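You operate a simulated robot arm through the tools that you are given. There is no shell and no other tool. Be economical: measure what you need, move in short steps, check, and stop when the job is done.

You run a simulated robot arm. Do the job below in one go: nothing can be reset, and whatever is moved stays where it is left.

TASK
Start the open printer on the job of the yellow card beside its slot.
Fine: card into the slot, switch on, dial to PRINT, green key once; watch till it prints.

The check looks at the end state, three seconds after you hand in, the way a careful person would. Anything else that was tipped, shoved, dropped, spilled or broken makes it a failure.

THE ROBOT
A 7-joint arm with a two-finger parallel gripper, fixed in place. Base frame: the origin is at the foot of the arm, x ahead of it, y to its left, z up. Units: m, rad, N and s.
With the tool pointing down near the work surface it reaches from about 0.22 to 0.68 m from the base axis. Its first joint turns from -1.152 to 1.152 rad. Payload 2.4 kg.
Tool frame: the origin (TCP) lies between the finger pads and is the grasp point; the fingertips stand 0.03 m ahead of it; z points along the fingers, y is the line along which they close. The gripper opens to 0.094 m. The fingers are 0.028 m wide and 0.01 m thick; the gripper's body (0.05 by 0.096 m) begins 0.055 m behind the TCP.
Orientation is that of the tool frame in the base frame, as a unit quaternion [w, x, y, z]. With the fingers straight down and closing along the base's y, the tool's x points along the base's -x, its y along +y and its z along -z.

THE INTERFACE
- The arm moves only by the tool play_rows. Its argument "rows" is a list of rows, each a list of 7 numbers: the shift along the base's x, y, z in cm, then the turn, a rotation vector about the base's x, y, z in rad, then the opening, from 0 (shut) to 1 (fully open). In form: [[tx, ty, tz, rx, ry, rz, fingers], ...]. A call has 1 to 12 rows; each row is the pose to reach, as a shift and turn from the pose commanded when the call began. A row lasts 0.2 s, in which the tool goes at most 0.05 m and 0.15 rad; a call with a longer step from one row to the next is refused whole, and so is a gripper value outside its range. A pose out of reach is approached as far as the arm can. The call stops where the force on the tool passes 40 N (or 10 N more than at its start, if that is more) or the arm is blocked; 0.2 s more then pass. The fingers move at their own pace (about 0.153 m/s each) and stop on an object; they squeeze with about 40 N. The grip force told is the motor's: it shows also when the fingers shut on nothing. Time passes only in rows, and 0.2 s behind the last, so rows that repeat a pose let the fingers close. The reply holds the time, the measured pose of the TCP, the force on the tool along the base axes, the opening and the grip force, in the units named above and with some noise, and new pictures: "pictures" is both (left out), scene, wrist or none.
- Cameras (640 x 400 px; columns grow to the right, rows downward): "scene" is fixed at [0.0465, 0.4954, 1.42]; the picture's right is [-0.59, -0.81, 0.00], its down [-0.66, 0.48, -0.58] and it looks along [0.47, -0.34, -0.82] (base axes); focal length 214 px, centre (320, 200). "wrist" rides on the gripper at [-0.037, 0, -0.058] in the tool frame; the picture's right is [0.00, -1.00, 0.00], its down [0.97, 0.00, -0.24] and it looks along [0.24, 0.00, 0.97] (tool axes); focal length 218 px, centre (320, 200). There is no depth. A picture from a camera that has moved, and an enlarged one, comes with that camera's place and axes in the base frame and with its lens. The place of the scene camera against the robot may be out by one fixed shift of up to 0.012 m in any direction.
- close_up(camera, box): a new picture of the part [left, top, right, bottom] of that camera's present view, enlarged. The clock stands still meanwhile.
- sign_off(): hands the job in; it is judged then, once.

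Work in short steps. Places have to be worked out from the pictures, the camera data and where the tool is seen: move nearer, look again, correct. Check each grasp and each placing, and mend what went wrong. You have 120 turns and 150 pictures in all, those below and enlarged ones among them. Open the gripper and draw the arm clear of the work before you hand the job in, unless the task says otherwise; then end with one line.

The tools are called as name(argument=value, ...) on one line, values as JSON. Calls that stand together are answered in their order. play_rows: Moves the arm, as the interface text tells. Its arguments: {"type":"object","properties":{"rows":{"type":"array"},"pictures":{"type":"string","enum":["both","scene","wrist","none"]}},"required":["rows"]} The other tools are called the same way: close_up (camera, box) takes an enlarged picture of a part of a camera's view; sign_off () hands the job in.

At the start:

```text
clock: 0.0
position: [0.26, 0.2542, 1.2865]
ee_rot: [0.0, 0.001, 1.0, 0.0]
contact_force: [-0.3, 0.4, -0.2]
grip_width: 0.0939
finger_force: 0.1
```

scene: 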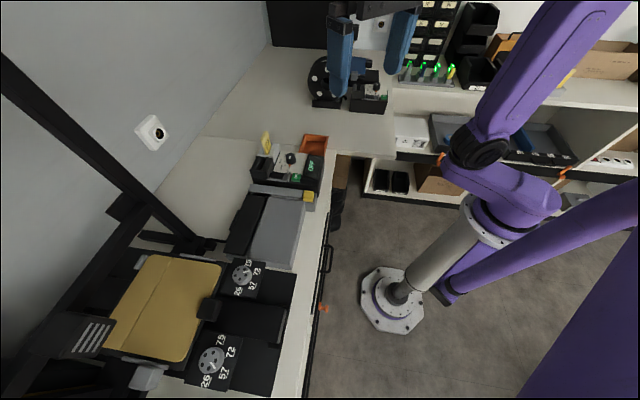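
wrist: 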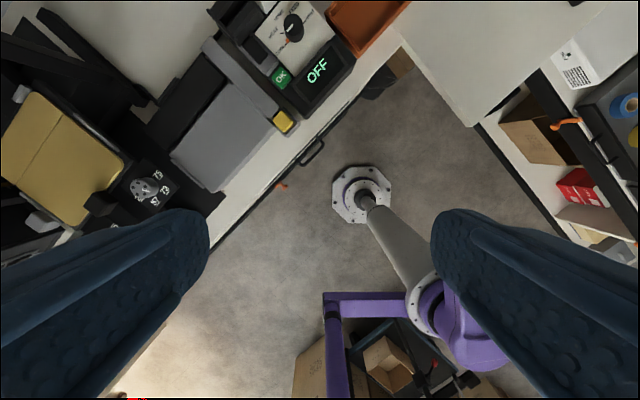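

The printer's control panel (dial, OK key, display OFF) is visible ahead. I'll enlarge the panel in both views first.

close_up(camera="scene", box=[220, 110, 348, 200])

close_up(camera="wrist", box=[190, 0, 420, 144])

close_up(camera="scene", box=[70, 160, 340, 400])

```text
4.44 times, centred on (284, 155) of scene
camera zoom: at [0.0465, 0.4954, 1.42], right [-0.59, -0.81, 0.0], down [-0.66, 0.48, -0.58], along [0.47, -0.34, -0.82], focal length 953 px, centre (480, 400)
```

zoom: 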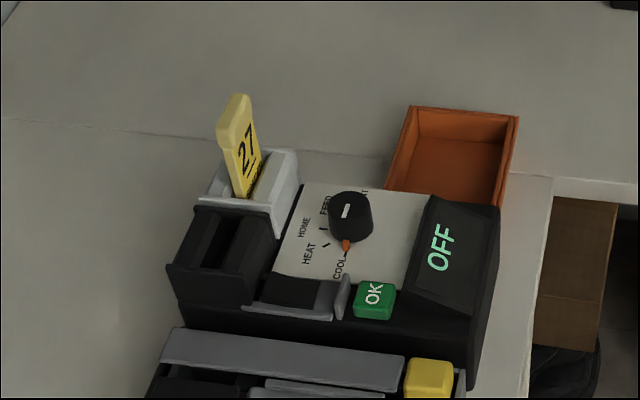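

```text
2.78 times, centred on (305, 72) of wrist
camera zoom: at [0.2969, 0.2552, 1.3455], right [0.0, -1.0, 0.0], down [-0.97, 0.0, 0.24], along [-0.24, 0.0, -0.97], focal length 606 px, centre (362, 556)
```

zoom: 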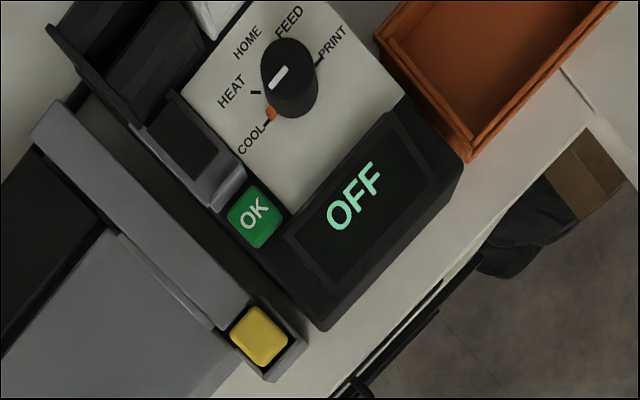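

```text
1.67 times, centred on (205, 280) of scene
camera zoom: at [0.0465, 0.4954, 1.42], right [-0.59, -0.81, 0.0], down [-0.66, 0.48, -0.58], along [0.47, -0.34, -0.82], focal length 358 px, centre (512, 67)
```

zoom: 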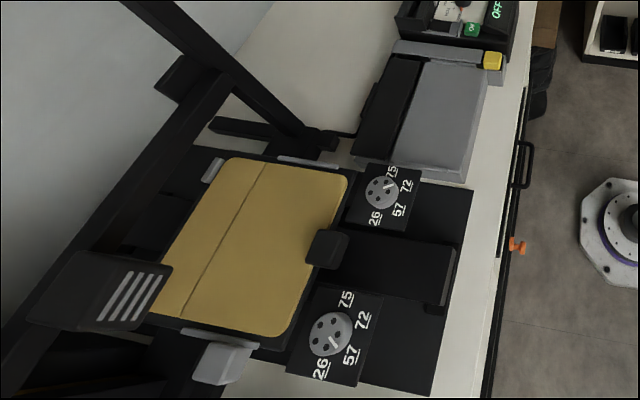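

The card (27) stands in a grey holder by a black slot; the panel is around (0.39, 0.31). I'll go above it, staying high, for a better look.

play_rows(rows=[[4, 1.3, 0, 0, 0, 0, 1], [8, 2.6, 0, 0, 0, 0, 1], [12, 4, 0, 0, 0, 0, 1], [16, 5.5, 0, 0, 0, 0, 1], [18, 6, 0, 0, 0, 0, 1], [18, 6, 0, 0, 0, 0, 1]])

```text
clock: 1.4
position: [0.439, 0.3154, 1.2843]
ee_rot: [0.0, 0.0, 1.0, 0.0]
contact_force: [0.1, -0.3, 0.5]
grip_width: 0.0939
finger_force: 0.1
camera wrist: at [0.4763, 0.3165, 1.3429], right [0.0, -1.0, 0.0], down [-0.97, 0.0, 0.24], along [-0.24, 0.0, -0.97], focal length 218 px, centre (320, 200)
```

scene: 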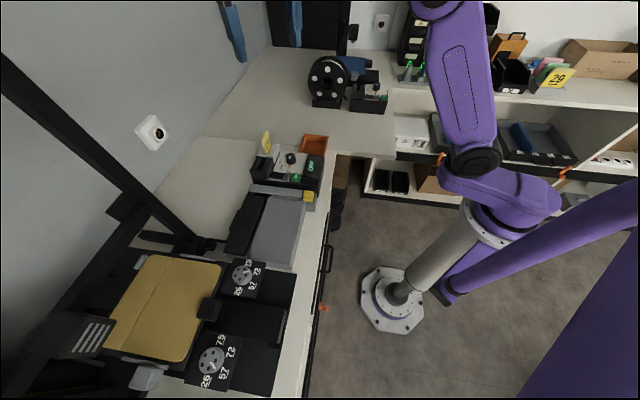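
wrist: 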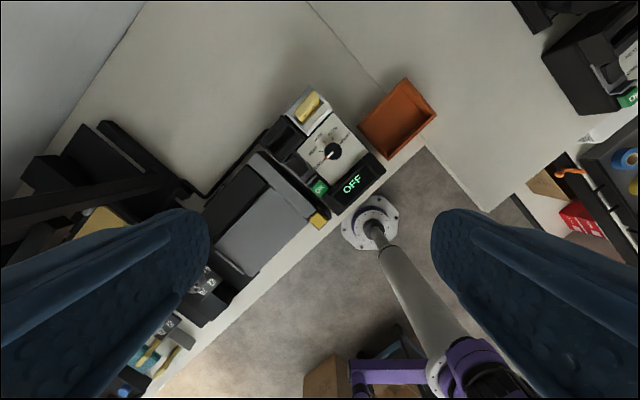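

Another device with a green key shows at the right. I'll enlarge it and the panel.

close_up(camera="wrist", box=[240, 70, 448, 200])

close_up(camera="scene", box=[290, 0, 610, 200])

close_up(camera="wrist", box=[500, 0, 640, 88])

```text
3.08 times, centred on (344, 135) of wrist
camera zoom: at [0.4763, 0.3165, 1.3429], right [0.0, -1.0, 0.0], down [-0.97, 0.0, 0.24], along [-0.24, 0.0, -0.97], focal length 672 px, centre (246, 400)
```

zoom: 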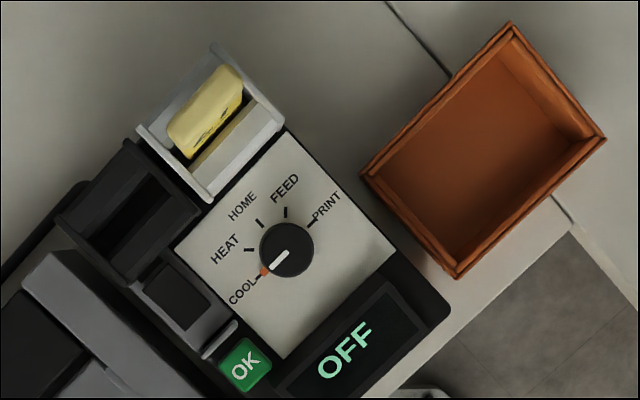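

```text
2.00 times, centred on (450, 100) of scene
camera zoom: at [0.0465, 0.4954, 1.42], right [-0.59, -0.81, 0.0], down [-0.66, 0.48, -0.58], along [0.47, -0.34, -0.82], focal length 429 px, centre (60, 400)
```

zoom: 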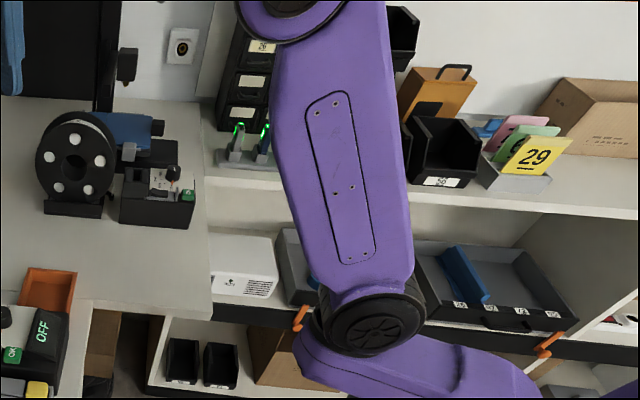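

```text
4.55 times, centred on (570, 44) of wrist
camera zoom: at [0.4763, 0.3165, 1.3429], right [0.0, -1.0, 0.0], down [-0.97, 0.0, 0.24], along [-0.24, 0.0, -0.97], focal length 992 px, centre (-816, 909)
```

zoom: 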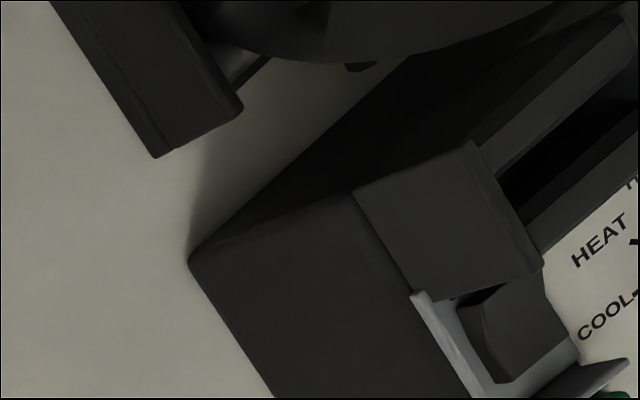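

Checking the second device and the big frame on the left in more detail before choosing.

close_up(camera="scene", box=[300, 45, 400, 120])

close_up(camera="wrist", box=[0, 90, 340, 310])

```text
5.33 times, centred on (350, 82) of scene
camera zoom: at [0.0465, 0.4954, 1.42], right [-0.59, -0.81, 0.0], down [-0.66, 0.48, -0.58], along [0.47, -0.34, -0.82], focal length 1144 px, centre (160, 827)
```

zoom: 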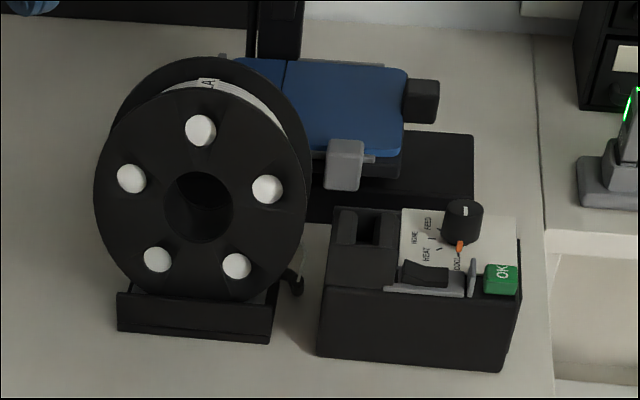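

```text
1.82 times, centred on (170, 200) of wrist
camera zoom: at [0.4763, 0.3165, 1.3429], right [0.0, -1.0, 0.0], down [-0.97, 0.0, 0.24], along [-0.24, 0.0, -0.97], focal length 397 px, centre (593, 200)
```

zoom: 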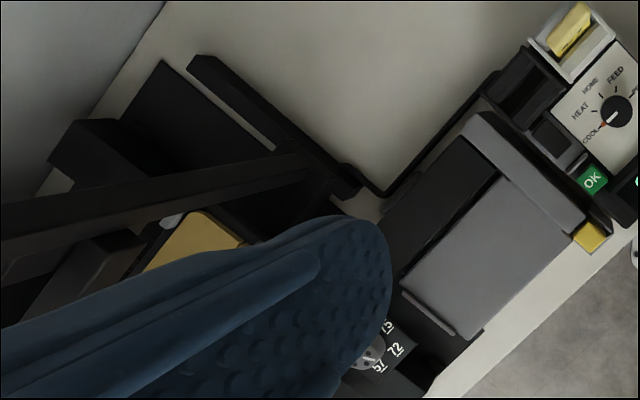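

The near panel (gold bed printer, yellow card 27, display OFF) is the right one; the other has no card. The panel looks turned about 45°, so I'll yaw to it and go lower for measurement.

play_rows(rows=[[1, 0, -1.5, 0, 0, -0.13, 1], [2, 0, -3, 0, 0, -0.26, 1], [3, 0, -4.5, 0, 0, -0.39, 1], [4, 0, -6, 0, 0, -0.52, 1], [5, 0, -7.5, 0, 0, -0.65, 1], [5.6, 0, -8.5, 0, 0, -0.785, 1], [5.6, 0, -8.5, 0, 0, -0.785, 1]])

```text
clock: 3.0
position: [0.4956, 0.3129, 1.2009]
ee_rot: [0.0, 0.383, 0.924, 0.0]
contact_force: [0.2, 0.1, -0.3]
grip_width: 0.0938
finger_force: 0.2
camera wrist: at [0.5228, 0.288, 1.2596], right [-0.71, -0.71, 0.0], down [-0.69, 0.69, 0.24], along [-0.17, 0.17, -0.97], focal length 218 px, centre (320, 200)
```

scene: 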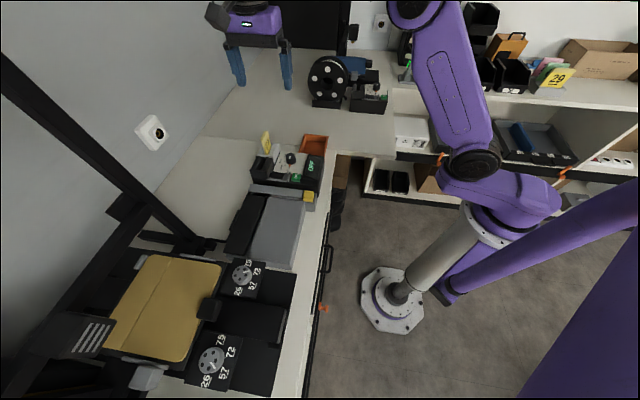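
wrist: 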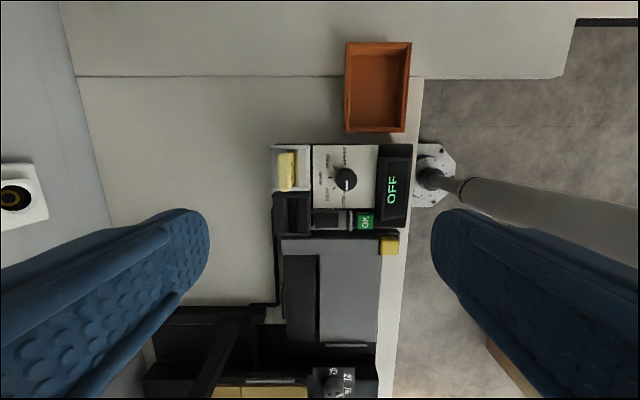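

Yaw is nearly aligned with the panel. Enlarging for measuring.

close_up(camera="wrist", box=[256, 125, 432, 265])

```text
2.86 times, centred on (344, 195) of wrist
camera zoom: at [0.5228, 0.288, 1.2596], right [-0.71, -0.71, 0.0], down [-0.69, 0.69, 0.24], along [-0.17, 0.17, -0.97], focal length 624 px, centre (251, 214)
```

zoom: 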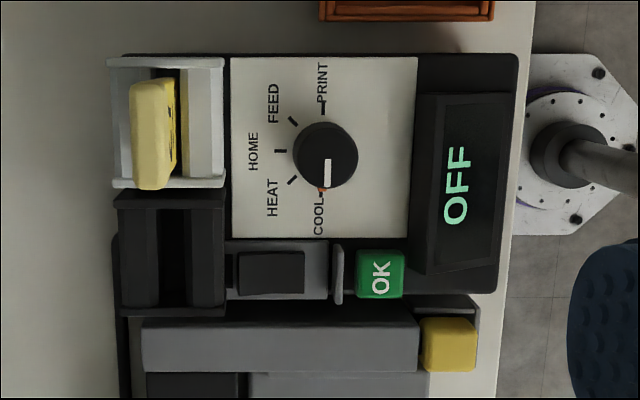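

Triangulating gives: card top z≈1.02 at (0.530, 0.335), slot ≈(0.488, 0.371), panel z≈0.955. A tighter look at card/holder/slot from the side.

close_up(camera="scene", box=[248, 124, 304, 184])

close_up(camera="wrist", box=[266, 136, 330, 216])

```text
6.67 times, centred on (276, 154) of scene
camera zoom: at [0.0465, 0.4954, 1.42], right [-0.59, -0.81, 0.0], down [-0.66, 0.48, -0.58], along [0.47, -0.34, -0.82], focal length 1430 px, centre (613, 507)
```

zoom: 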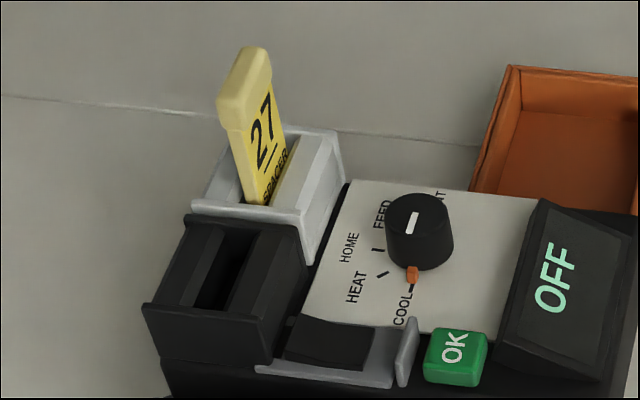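

```text
5.00 times, centred on (298, 176) of wrist
camera zoom: at [0.5228, 0.288, 1.2596], right [-0.71, -0.71, 0.0], down [-0.69, 0.69, 0.24], along [-0.17, 0.17, -0.97], focal length 1091 px, centre (430, 320)
```

zoom: 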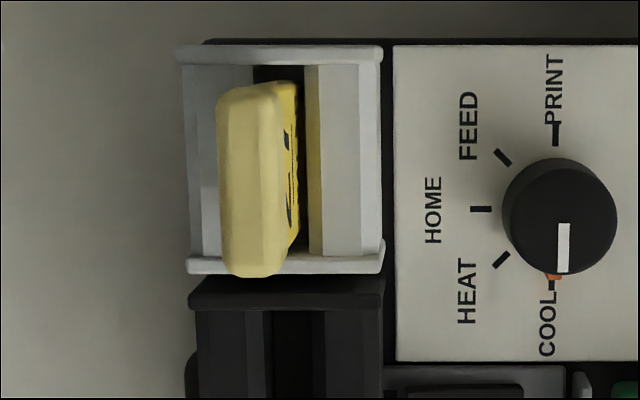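

The card has a thick head on a thin body, standing in a funnel-shaped holder. I'll go over its head (0.530, 0.335) with the tips still above it, and look.

play_rows(rows=[[1.8, 1.1, -3, 0, 0, 0, 1], [3.45, 2.2, -6, 0, 0, 0, 1], [3.45, 2.2, -9, 0, 0, 0, 0.7], [3.45, 2.2, -10, 0, 0, 0, 0.6], [3.45, 2.2, -10, 0, 0, 0, 0.6]])

```text
clock: 4.2
position: [0.5312, 0.3372, 1.1035]
ee_rot: [0.0, 0.382, 0.924, -0.001]
contact_force: [0.0, -0.8, -0.4]
grip_width: 0.0563
finger_force: 0.0
camera wrist: at [0.5567, 0.3118, 1.1619], right [-0.71, -0.71, 0.0], down [-0.69, 0.69, 0.24], along [-0.17, 0.17, -0.97], focal length 218 px, centre (320, 200)
```

scene: 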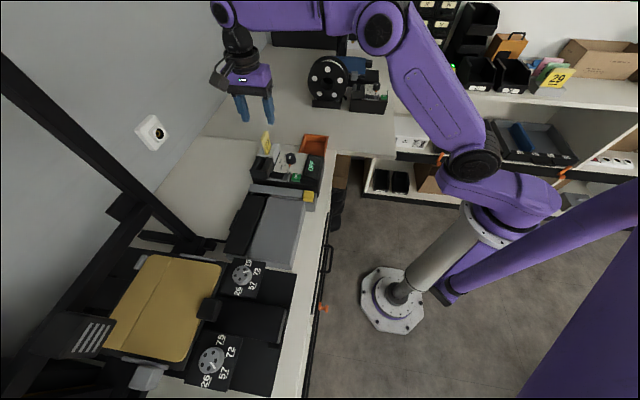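
wrist: 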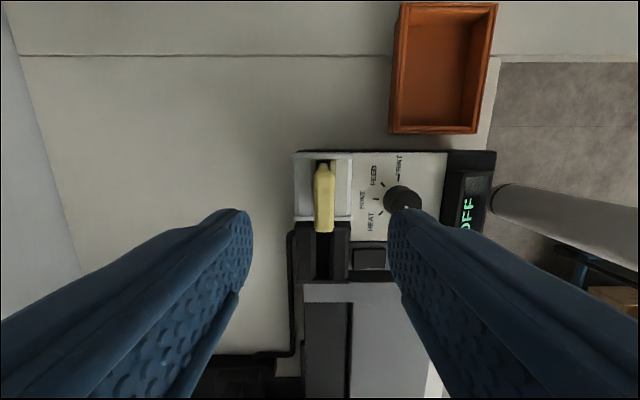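

The card head is almost centred between the fingers; enlarging to fine-tune.

close_up(camera="wrist", box=[280, 140, 376, 250])

close_up(camera="scene", box=[210, 80, 310, 180])

```text
3.64 times, centred on (328, 195) of wrist
camera zoom: at [0.5567, 0.3118, 1.1619], right [-0.71, -0.71, 0.0], down [-0.69, 0.69, 0.24], along [-0.17, 0.17, -0.97], focal length 794 px, centre (291, 218)
```

zoom: 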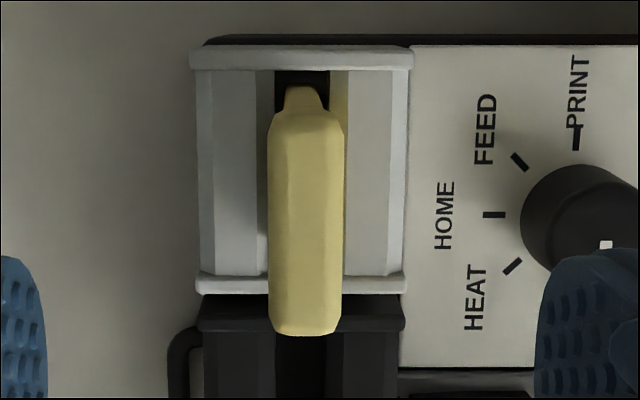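

```text
4.00 times, centred on (260, 130) of scene
camera zoom: at [0.0465, 0.4954, 1.42], right [-0.59, -0.81, 0.0], down [-0.66, 0.48, -0.58], along [0.47, -0.34, -0.82], focal length 858 px, centre (560, 480)
```

zoom: 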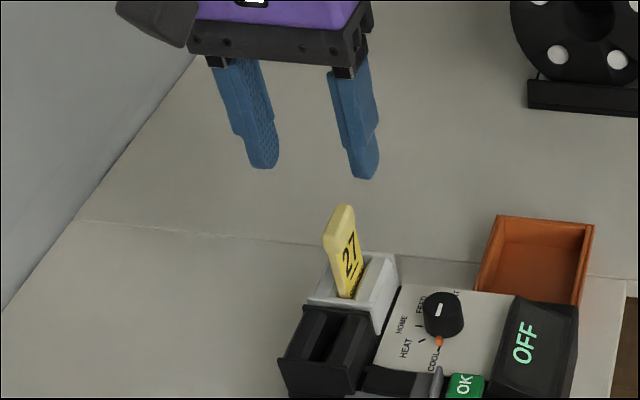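

Head centre resolves to (0.5304, 0.3343), top z≈1.025. Lowering so the tips reach just below the head, then closing.

play_rows(rows=[[-0.1, -0.28, -3, 0, 0, 0, 0.6], [-0.1, -0.28, -5.5, 0, 0, 0, 0.6], [-0.1, -0.28, -6.9, 0, 0, 0, 0.6], [-0.1, -0.28, -6.9, 0, 0, 0, 0.6]])

close_up(camera="scene", box=[210, 80, 310, 180])

```text
clock: 5.2
position: [0.5292, 0.335, 1.0332]
ee_rot: [0.0, 0.381, 0.924, 0.001]
contact_force: [-0.2, -0.6, -0.1]
grip_width: 0.0564
finger_force: 0.0
camera wrist: at [0.5562, 0.3088, 1.0913], right [-0.71, -0.71, 0.0], down [-0.69, 0.69, 0.24], along [-0.17, 0.17, -0.97], focal length 218 px, centre (320, 200)
```

scene: 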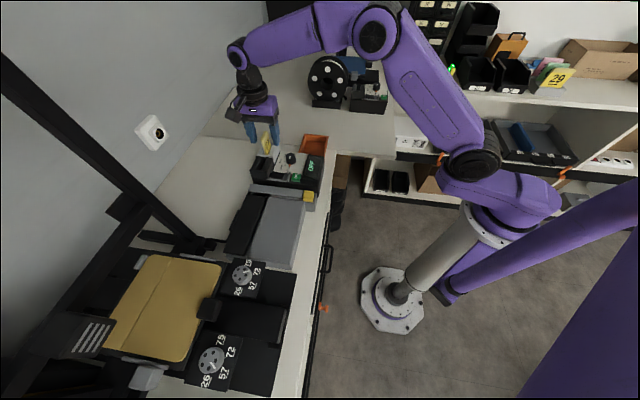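
wrist: 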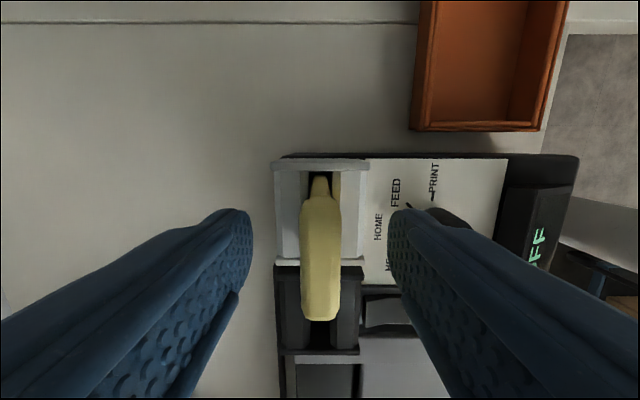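

```text
4.00 times, centred on (260, 130) of scene
camera zoom: at [0.0465, 0.4954, 1.42], right [-0.59, -0.81, 0.0], down [-0.66, 0.48, -0.58], along [0.47, -0.34, -0.82], focal length 858 px, centre (560, 480)
```

zoom: 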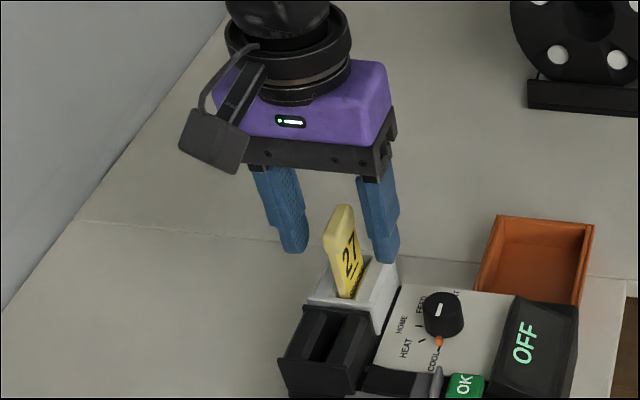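

Centred, tips below the head. Closing.

play_rows(rows=[[0, 0, 0, 0, 0, 0, 0.3], [0, 0, 0, 0, 0, 0, 0.1], [0, 0, 0, 0, 0, 0, 0], [0, 0, 0, 0, 0, 0, 0]])

```text
clock: 6.2
position: [0.5303, 0.3338, 1.0329]
ee_rot: [0.0, 0.382, 0.924, -0.001]
contact_force: [0.0, -0.2, 0.4]
grip_width: 0.0157
finger_force: 39.8
camera wrist: at [0.5562, 0.3088, 1.0914], right [-0.71, -0.71, 0.0], down [-0.69, 0.69, 0.24], along [-0.17, 0.17, -0.97], focal length 218 px, centre (320, 200)
```

scene: 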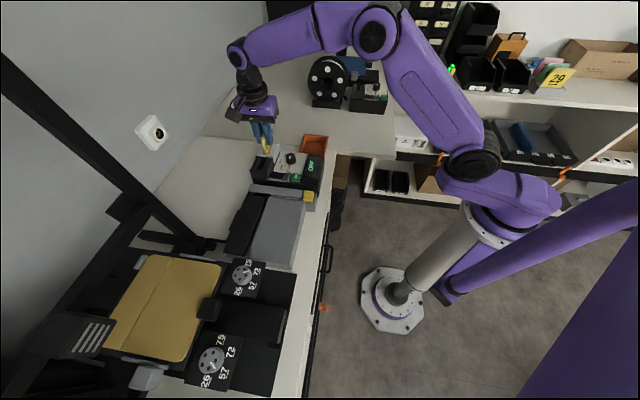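
wrist: 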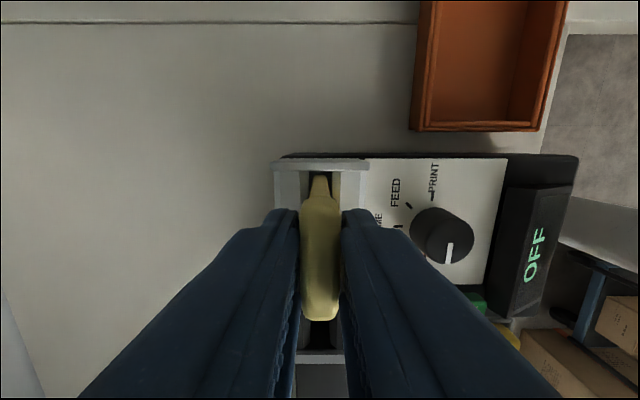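

Gripped at 15.7 mm. Lifting straight up ~9 cm.

play_rows(rows=[[0, 0, 2, 0, 0, 0, 0], [0, 0, 4, 0, 0, 0, 0], [0, 0, 7, 0, 0, 0, 0], [0, 0, 9, 0, 0, 0, 0], [0, 0, 9, 0, 0, 0, 0]])

close_up(camera="scene", box=[210, 80, 310, 180])

close_up(camera="wrist", box=[270, 140, 430, 340])

```text
clock: 7.4
position: [0.5302, 0.3322, 1.123]
ee_rot: [-0.001, 0.382, 0.924, 0.0]
contact_force: [0.4, -0.3, -0.6]
grip_width: 0.0162
finger_force: 39.6
camera wrist: at [0.5565, 0.3073, 1.1822], right [-0.71, -0.71, 0.0], down [-0.69, 0.69, 0.24], along [-0.17, 0.17, -0.97], focal length 218 px, centre (320, 200)
```

scene: 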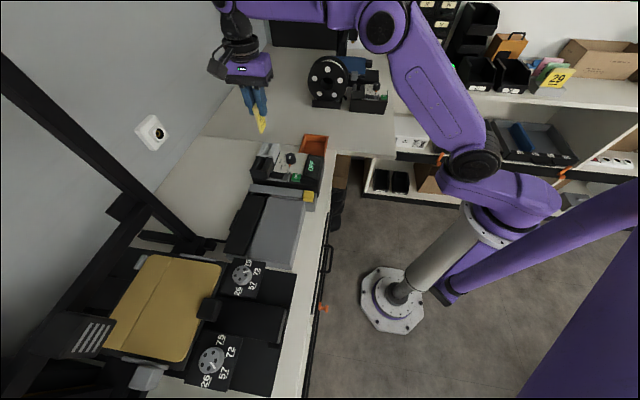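
wrist: 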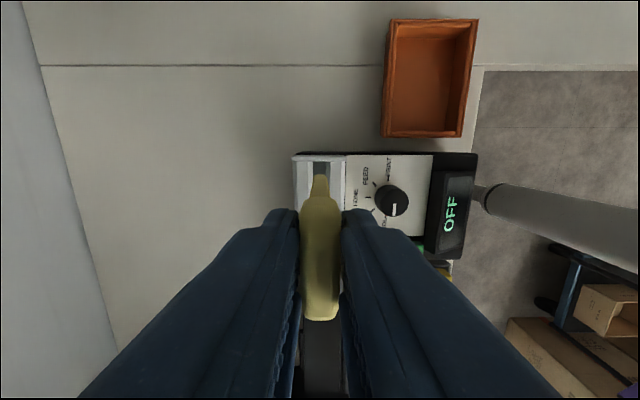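

```text
4.00 times, centred on (260, 130) of scene
camera zoom: at [0.0465, 0.4954, 1.42], right [-0.59, -0.81, 0.0], down [-0.66, 0.48, -0.58], along [0.47, -0.34, -0.82], focal length 858 px, centre (560, 480)
```

zoom: 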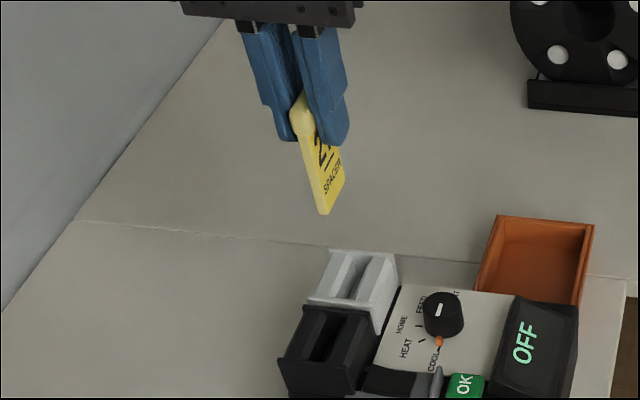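

```text
2.00 times, centred on (350, 240) of wrist
camera zoom: at [0.5565, 0.3073, 1.1822], right [-0.71, -0.71, 0.0], down [-0.69, 0.69, 0.24], along [-0.17, 0.17, -0.97], focal length 436 px, centre (260, 120)
```

zoom: 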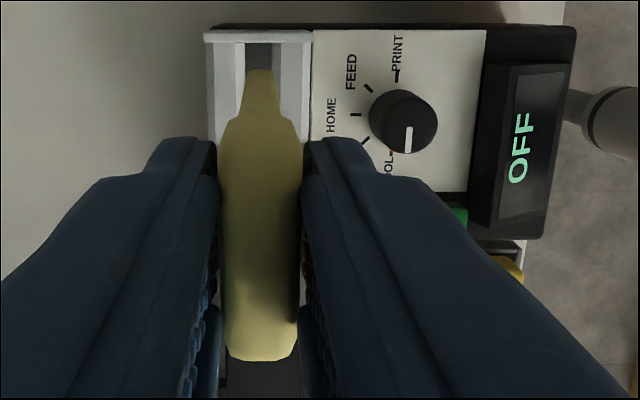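

Card is out cleanly. Slot lies about 6 cm along the "down-image" direction (−b). Moving there at height and checking.

play_rows(rows=[[-1.5, 1.5, 0, 0, 0, 0, 0], [-3, 3, 0, 0, 0, 0, 0], [-4.24, 4.24, 0, 0, 0, 0, 0], [-4.24, 4.24, 0, 0, 0, 0, 0], [-4.24, 4.24, 0, 0, 0, 0, 0]])

close_up(camera="scene", box=[220, 90, 310, 190])

close_up(camera="wrist", box=[270, 100, 430, 340])

```text
clock: 8.6
position: [0.4869, 0.3767, 1.1216]
ee_rot: [0.0, 0.382, 0.924, 0.0]
contact_force: [-0.8, -0.7, 0.4]
grip_width: 0.0158
finger_force: 39.3
camera wrist: at [0.513, 0.3504, 1.1818], right [-0.71, -0.71, 0.0], down [-0.69, 0.69, 0.24], along [-0.17, 0.17, -0.97], focal length 218 px, centre (320, 200)
```

scene: 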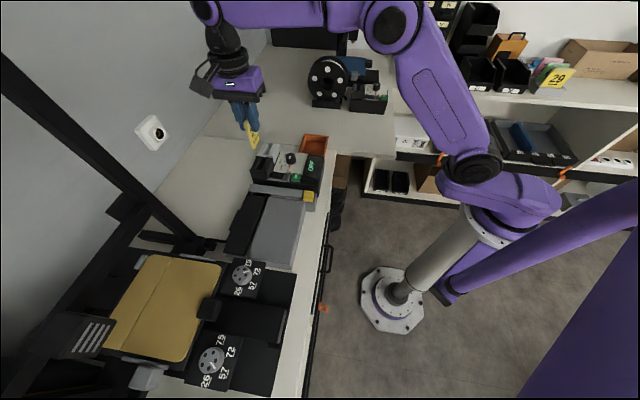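
wrist: 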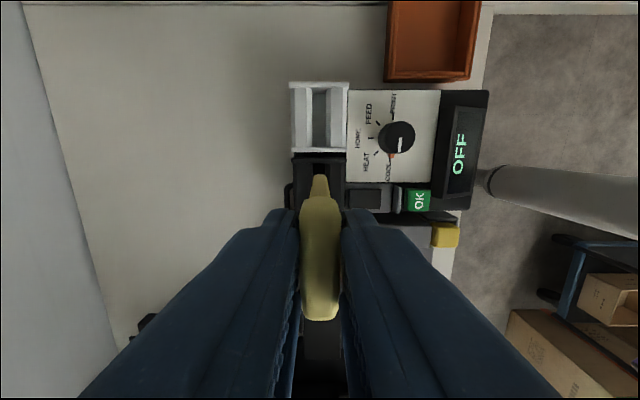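

```text
4.00 times, centred on (265, 140) of scene
camera zoom: at [0.0465, 0.4954, 1.42], right [-0.59, -0.81, 0.0], down [-0.66, 0.48, -0.58], along [0.47, -0.34, -0.82], focal length 858 px, centre (540, 440)
```

zoom: 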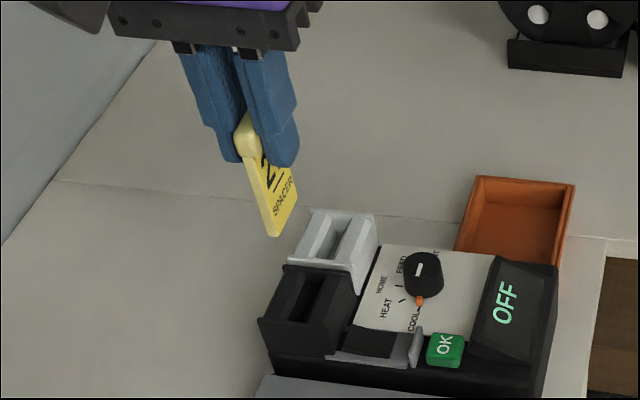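

```text
1.67 times, centred on (350, 220) of wrist
camera zoom: at [0.513, 0.3504, 1.1818], right [-0.71, -0.71, 0.0], down [-0.69, 0.69, 0.24], along [-0.17, 0.17, -0.97], focal length 364 px, centre (270, 167)
```

zoom: 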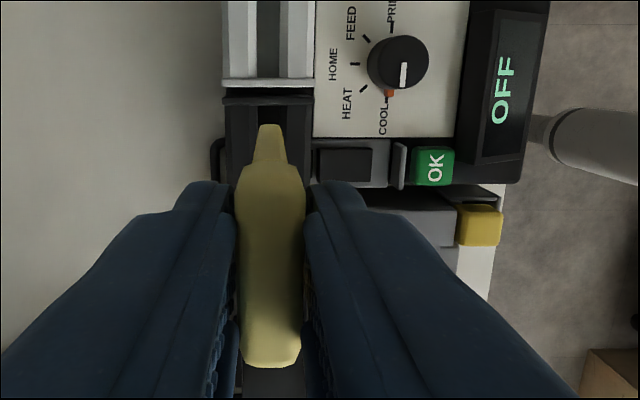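

Rim position relative to the camera matches what it was over the holder, so alignment is within ~1 mm. Lowering 6 cm so the tongue enters the funnel, then checking.

play_rows(rows=[[-0.05, 0.05, -2, 0, 0, 0, 0], [-0.05, 0.05, -4, 0, 0, 0, 0], [-0.05, 0.05, -5.5, 0, 0, 0, 0], [-0.05, 0.05, -6.5, 0, 0, 0, 0], [-0.05, 0.05, -6.5, 0, 0, 0, 0]])

close_up(camera="scene", box=[220, 90, 310, 190])

```text
clock: 9.8
position: [0.4864, 0.3783, 1.0588]
ee_rot: [0.0, 0.382, 0.924, 0.001]
contact_force: [-0.2, 0.3, -0.2]
grip_width: 0.0163
finger_force: 39.9
camera wrist: at [0.5123, 0.3525, 1.1174], right [-0.71, -0.71, 0.0], down [-0.69, 0.69, 0.24], along [-0.17, 0.17, -0.97], focal length 218 px, centre (320, 200)
```

scene: 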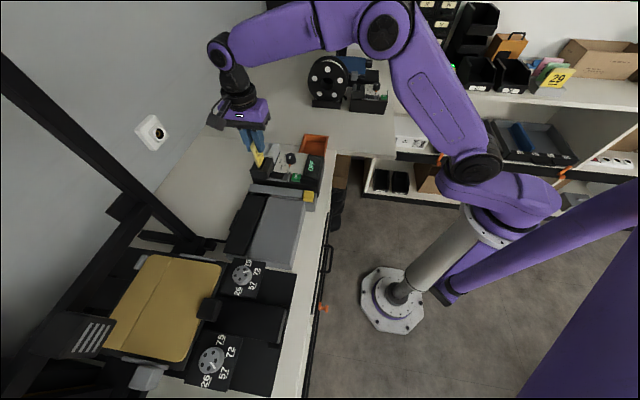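
wrist: 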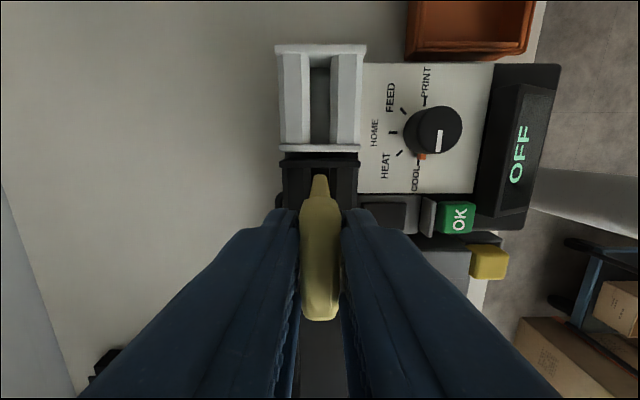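

```text
4.00 times, centred on (265, 140) of scene
camera zoom: at [0.0465, 0.4954, 1.42], right [-0.59, -0.81, 0.0], down [-0.66, 0.48, -0.58], along [0.47, -0.34, -0.82], focal length 858 px, centre (540, 440)
```

zoom: 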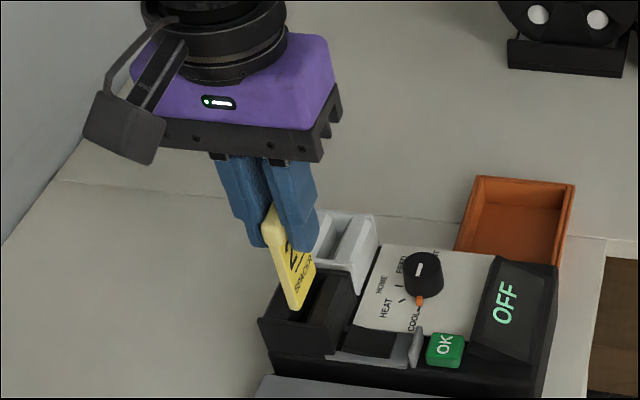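

Zooming tighter to see whether the tongue is entering the channel.

close_up(camera="scene", box=[275, 145, 320, 190])

close_up(camera="wrist", box=[270, 130, 370, 230])

close_up(camera="scene", box=[245, 135, 305, 185])

```text
8.89 times, centred on (298, 168) of scene
camera zoom: at [0.0465, 0.4954, 1.42], right [-0.59, -0.81, 0.0], down [-0.66, 0.48, -0.58], along [0.47, -0.34, -0.82], focal length 1906 px, centre (520, 489)
```

zoom: 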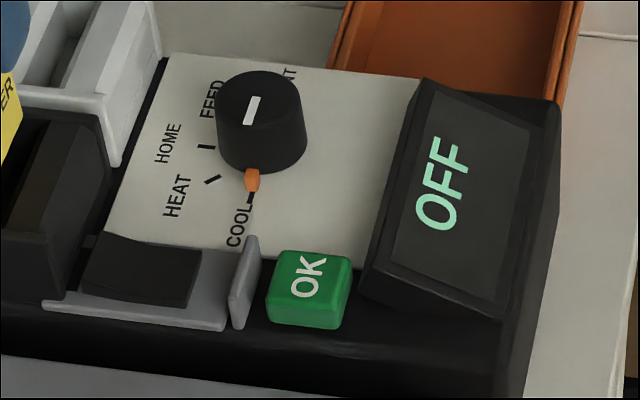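

```text
4.00 times, centred on (320, 180) of wrist
camera zoom: at [0.5123, 0.3525, 1.1174], right [-0.71, -0.71, 0.0], down [-0.69, 0.69, 0.24], along [-0.17, 0.17, -0.97], focal length 873 px, centre (320, 280)
```

zoom: 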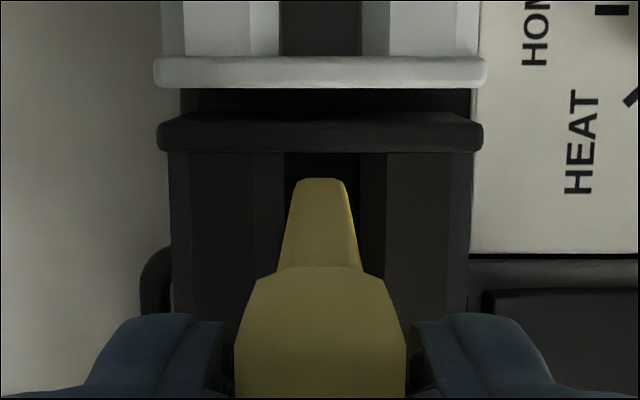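

```text
8.00 times, centred on (275, 160) of scene
camera zoom: at [0.0465, 0.4954, 1.42], right [-0.59, -0.81, 0.0], down [-0.66, 0.48, -0.58], along [0.47, -0.34, -0.82], focal length 1716 px, centre (680, 520)
```

zoom: 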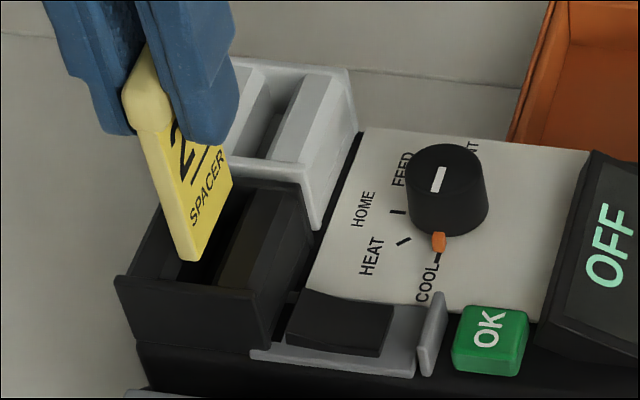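

Rim z ≈0.975, card bottom ≈0.98, centred within ~1.5 mm. Nudging 1.5 mm and lowering slowly.

play_rows(rows=[[-0.1, 0.1, 0, 0, 0, 0, 0], [-0.1, 0.1, -0.5, 0, 0, 0, 0], [-0.1, 0.1, -1, 0, 0, 0, 0], [-0.1, 0.1, -1.5, 0, 0, 0, 0], [-0.1, 0.1, -1.5, 0, 0, 0, 0]])

close_up(camera="scene", box=[245, 135, 305, 185])

```text
clock: 11.0
position: [0.4853, 0.3776, 1.0413]
ee_rot: [0.0, 0.382, 0.924, 0.0]
contact_force: [-0.1, 0.5, -0.9]
grip_width: 0.0158
finger_force: 40.3
camera wrist: at [0.5118, 0.3523, 1.1015], right [-0.71, -0.71, 0.0], down [-0.69, 0.69, 0.24], along [-0.17, 0.17, -0.97], focal length 218 px, centre (320, 200)
```

scene: 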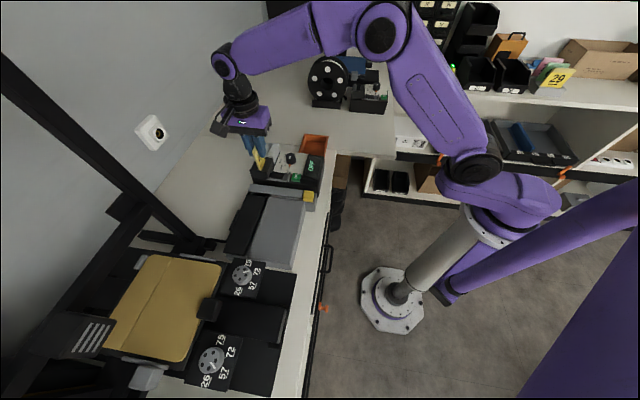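
wrist: 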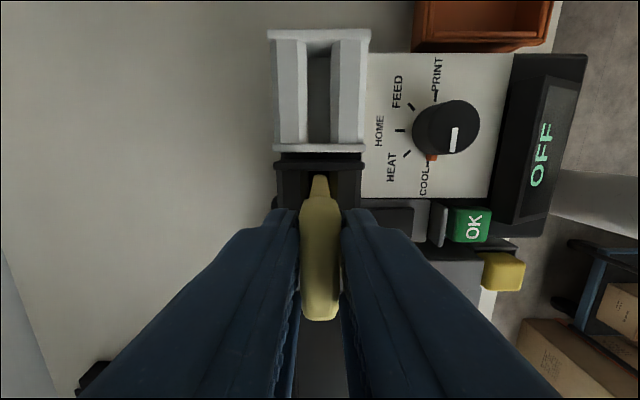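

```text
8.00 times, centred on (275, 160) of scene
camera zoom: at [0.0465, 0.4954, 1.42], right [-0.59, -0.81, 0.0], down [-0.66, 0.48, -0.58], along [0.47, -0.34, -0.82], focal length 1716 px, centre (680, 520)
```

zoom: 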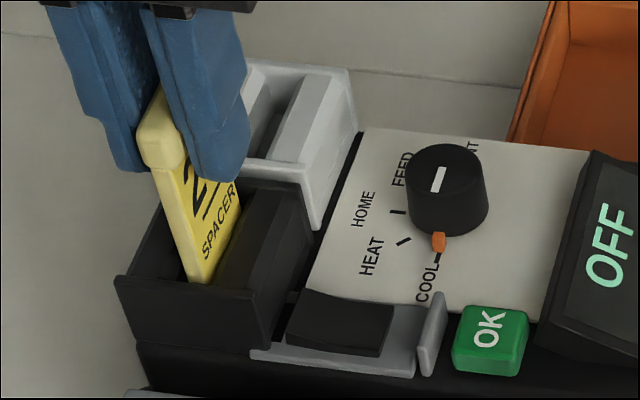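

The tongue is now inside the rim with no force. Continuing down until it seats.

play_rows(rows=[[0, 0, -0.4, 0, 0, 0, 0], [0, 0, -0.8, 0, 0, 0, 0], [0, 0, -1.2, 0, 0, 0, 0], [0, 0, -1.6, 0, 0, 0, 0], [0, 0, -2.0, 0, 0, 0, 0]])

close_up(camera="scene", box=[245, 135, 305, 185])

```text
clock: 12.2
position: [0.4858, 0.3763, 1.025]
ee_rot: [0.002, 0.382, 0.924, 0.002]
contact_force: [-1.7, -1.3, 29.1]
grip_width: 0.016
finger_force: 39.4
camera wrist: at [0.5121, 0.353, 1.0834], right [-0.71, -0.71, 0.0], down [-0.69, 0.69, 0.24], along [-0.17, 0.17, -0.97], focal length 218 px, centre (320, 200)
```

scene: 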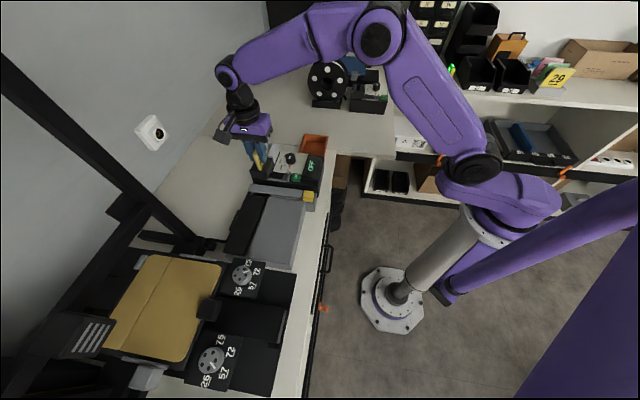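
wrist: 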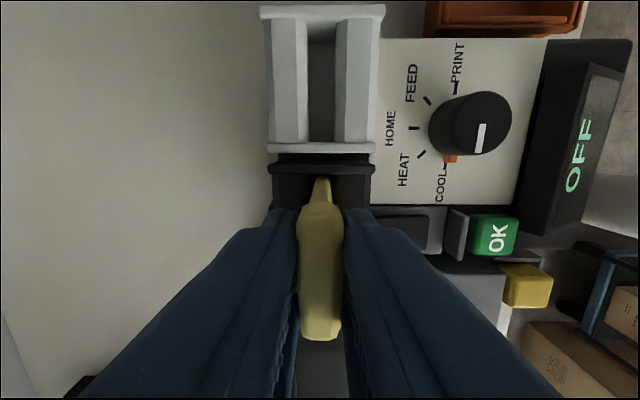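

```text
8.00 times, centred on (275, 160) of scene
camera zoom: at [0.046, 0.495, 1.4202], right [-0.59, -0.81, 0.0], down [-0.66, 0.48, -0.58], along [0.47, -0.34, -0.82], focal length 1716 px, centre (680, 520)
```

zoom: 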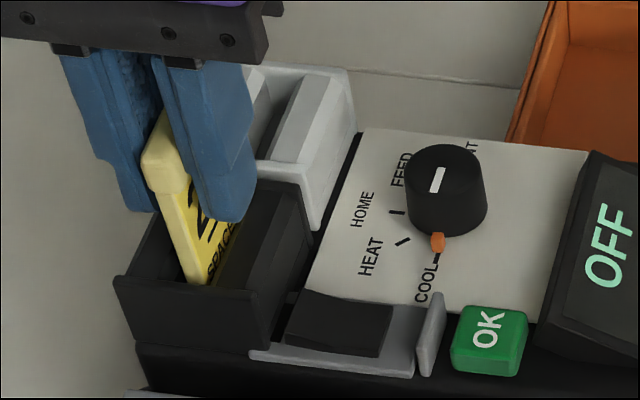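

29 N upward: the card has bottomed, at about the same height it had in its holder. Opening the fingers in place, then rising to look.

play_rows(rows=[[0, 0, 0, 0, 0, 0, 0.15], [0, 0, 0, 0, 0, 0, 0.35], [0, 0, 0.5, 0, 0, 0, 0.5], [0, 0, 3, 0, 0, 0, 0.6], [0, 0, 6, 0, 0, 0, 0.6], [0, 0, 8, 0, 0, 0, 0.6], [0, 0, 8, 0, 0, 0, 0.6]])

close_up(camera="scene", box=[245, 135, 305, 185])

close_up(camera="wrist", box=[270, 100, 430, 260])

```text
clock: 13.8
position: [0.4837, 0.3781, 1.102]
ee_rot: [0.0, 0.382, 0.924, 0.001]
contact_force: [0.7, 0.6, -0.1]
grip_width: 0.0563
finger_force: 0.0
camera wrist: at [0.5102, 0.3523, 1.1602], right [-0.71, -0.71, 0.0], down [-0.69, 0.69, 0.24], along [-0.17, 0.17, -0.97], focal length 218 px, centre (320, 200)
```

scene: 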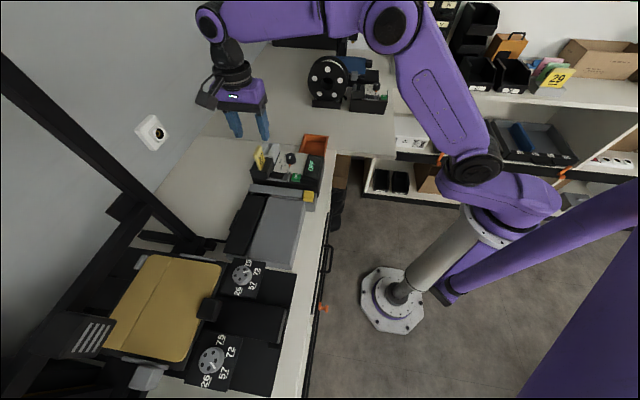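
wrist: 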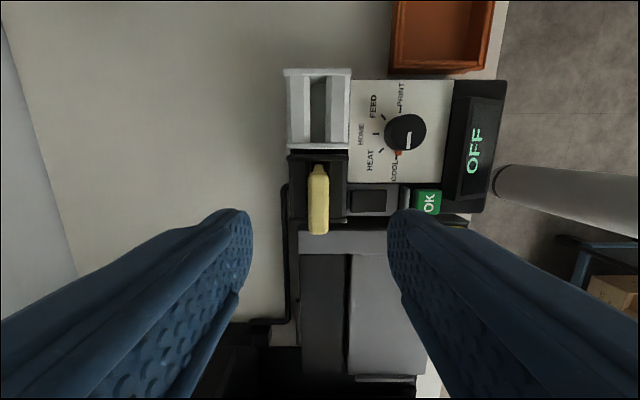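

```text
8.00 times, centred on (275, 160) of scene
camera zoom: at [0.0465, 0.4954, 1.42], right [-0.59, -0.81, 0.0], down [-0.66, 0.48, -0.58], along [0.47, -0.34, -0.82], focal length 1716 px, centre (680, 520)
```

zoom: 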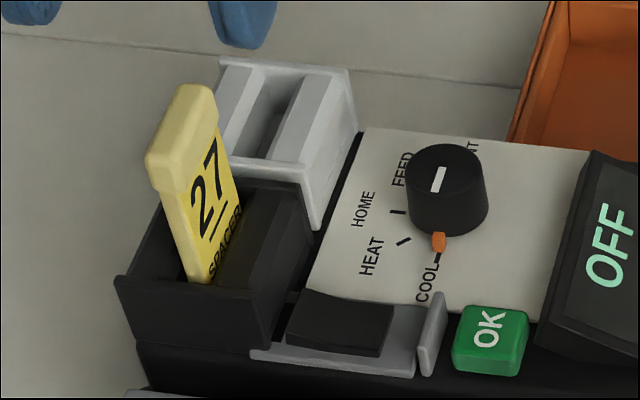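

```text
2.50 times, centred on (350, 180) of wrist
camera zoom: at [0.5102, 0.3523, 1.1602], right [-0.71, -0.71, 0.0], down [-0.69, 0.69, 0.24], along [-0.17, 0.17, -0.97], focal length 546 px, centre (245, 250)
```

zoom: 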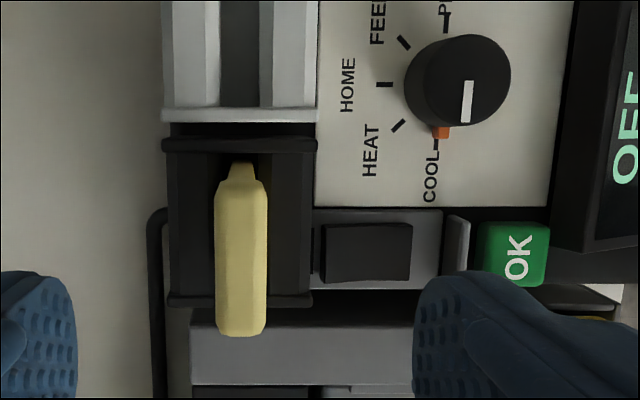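

The card sits upright in the slot at full depth. Next the rocker switch, at about (0.444, 0.354). I'll hover above it with closed fingers and look at its tilt.

play_rows(rows=[[-1, 0, 0, 0, 0, 0, 0.3], [-2, -1.0, 0, 0, 0, 0, 0], [-3, -1.7, 0, 0, 0, 0, 0], [-3.9, -2.4, 0, 0, 0, 0, 0], [-3.9, -2.4, 0, 0, 0, 0, 0]])

close_up(camera="wrist", box=[250, 120, 410, 240])

close_up(camera="scene", box=[270, 160, 310, 190])

```text
clock: 15.0
position: [0.4459, 0.3542, 1.1022]
ee_rot: [0.0, 0.382, 0.924, 0.0]
contact_force: [0.5, 0.5, 0.3]
grip_width: 0.0
finger_force: 33.1
camera wrist: at [0.4725, 0.3282, 1.1612], right [-0.71, -0.71, 0.0], down [-0.69, 0.69, 0.24], along [-0.17, 0.17, -0.97], focal length 218 px, centre (320, 200)
```

scene: 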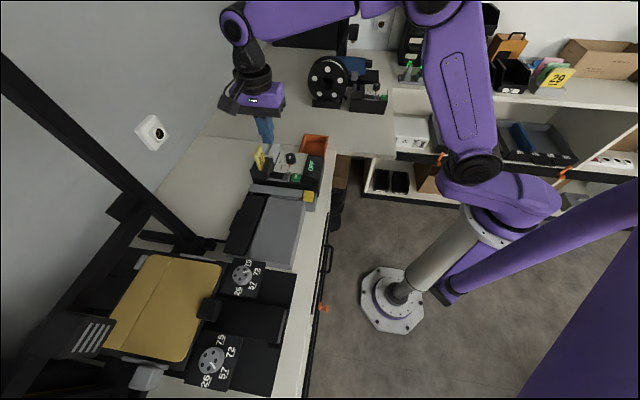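
wrist: 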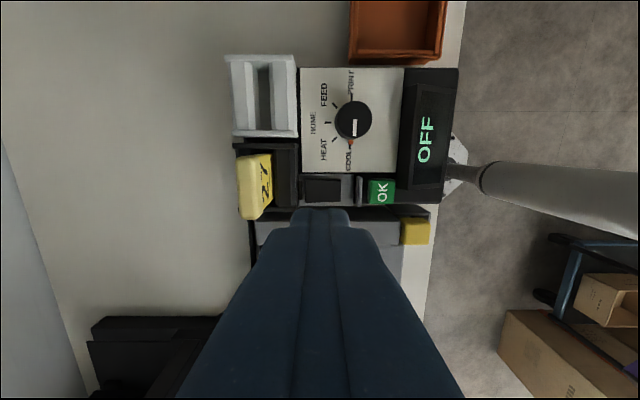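

```text
3.33 times, centred on (330, 180) of wrist
camera zoom: at [0.4725, 0.3282, 1.1612], right [-0.71, -0.71, 0.0], down [-0.69, 0.69, 0.24], along [-0.17, 0.17, -0.97], focal length 728 px, centre (287, 267)
```

zoom: 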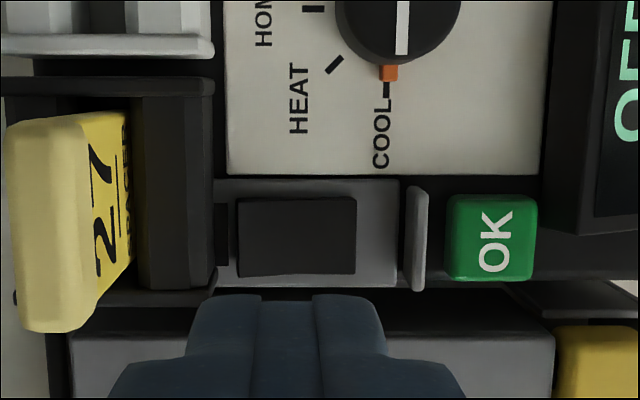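

```text
13.33 times, centred on (290, 175) of scene
camera zoom: at [0.0465, 0.4954, 1.42], right [-0.59, -0.81, 0.0], down [-0.66, 0.48, -0.58], along [0.47, -0.34, -0.82], focal length 2860 px, centre (720, 533)
```

zoom: 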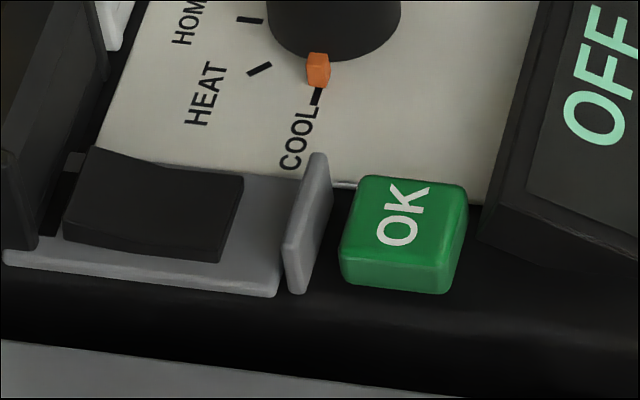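

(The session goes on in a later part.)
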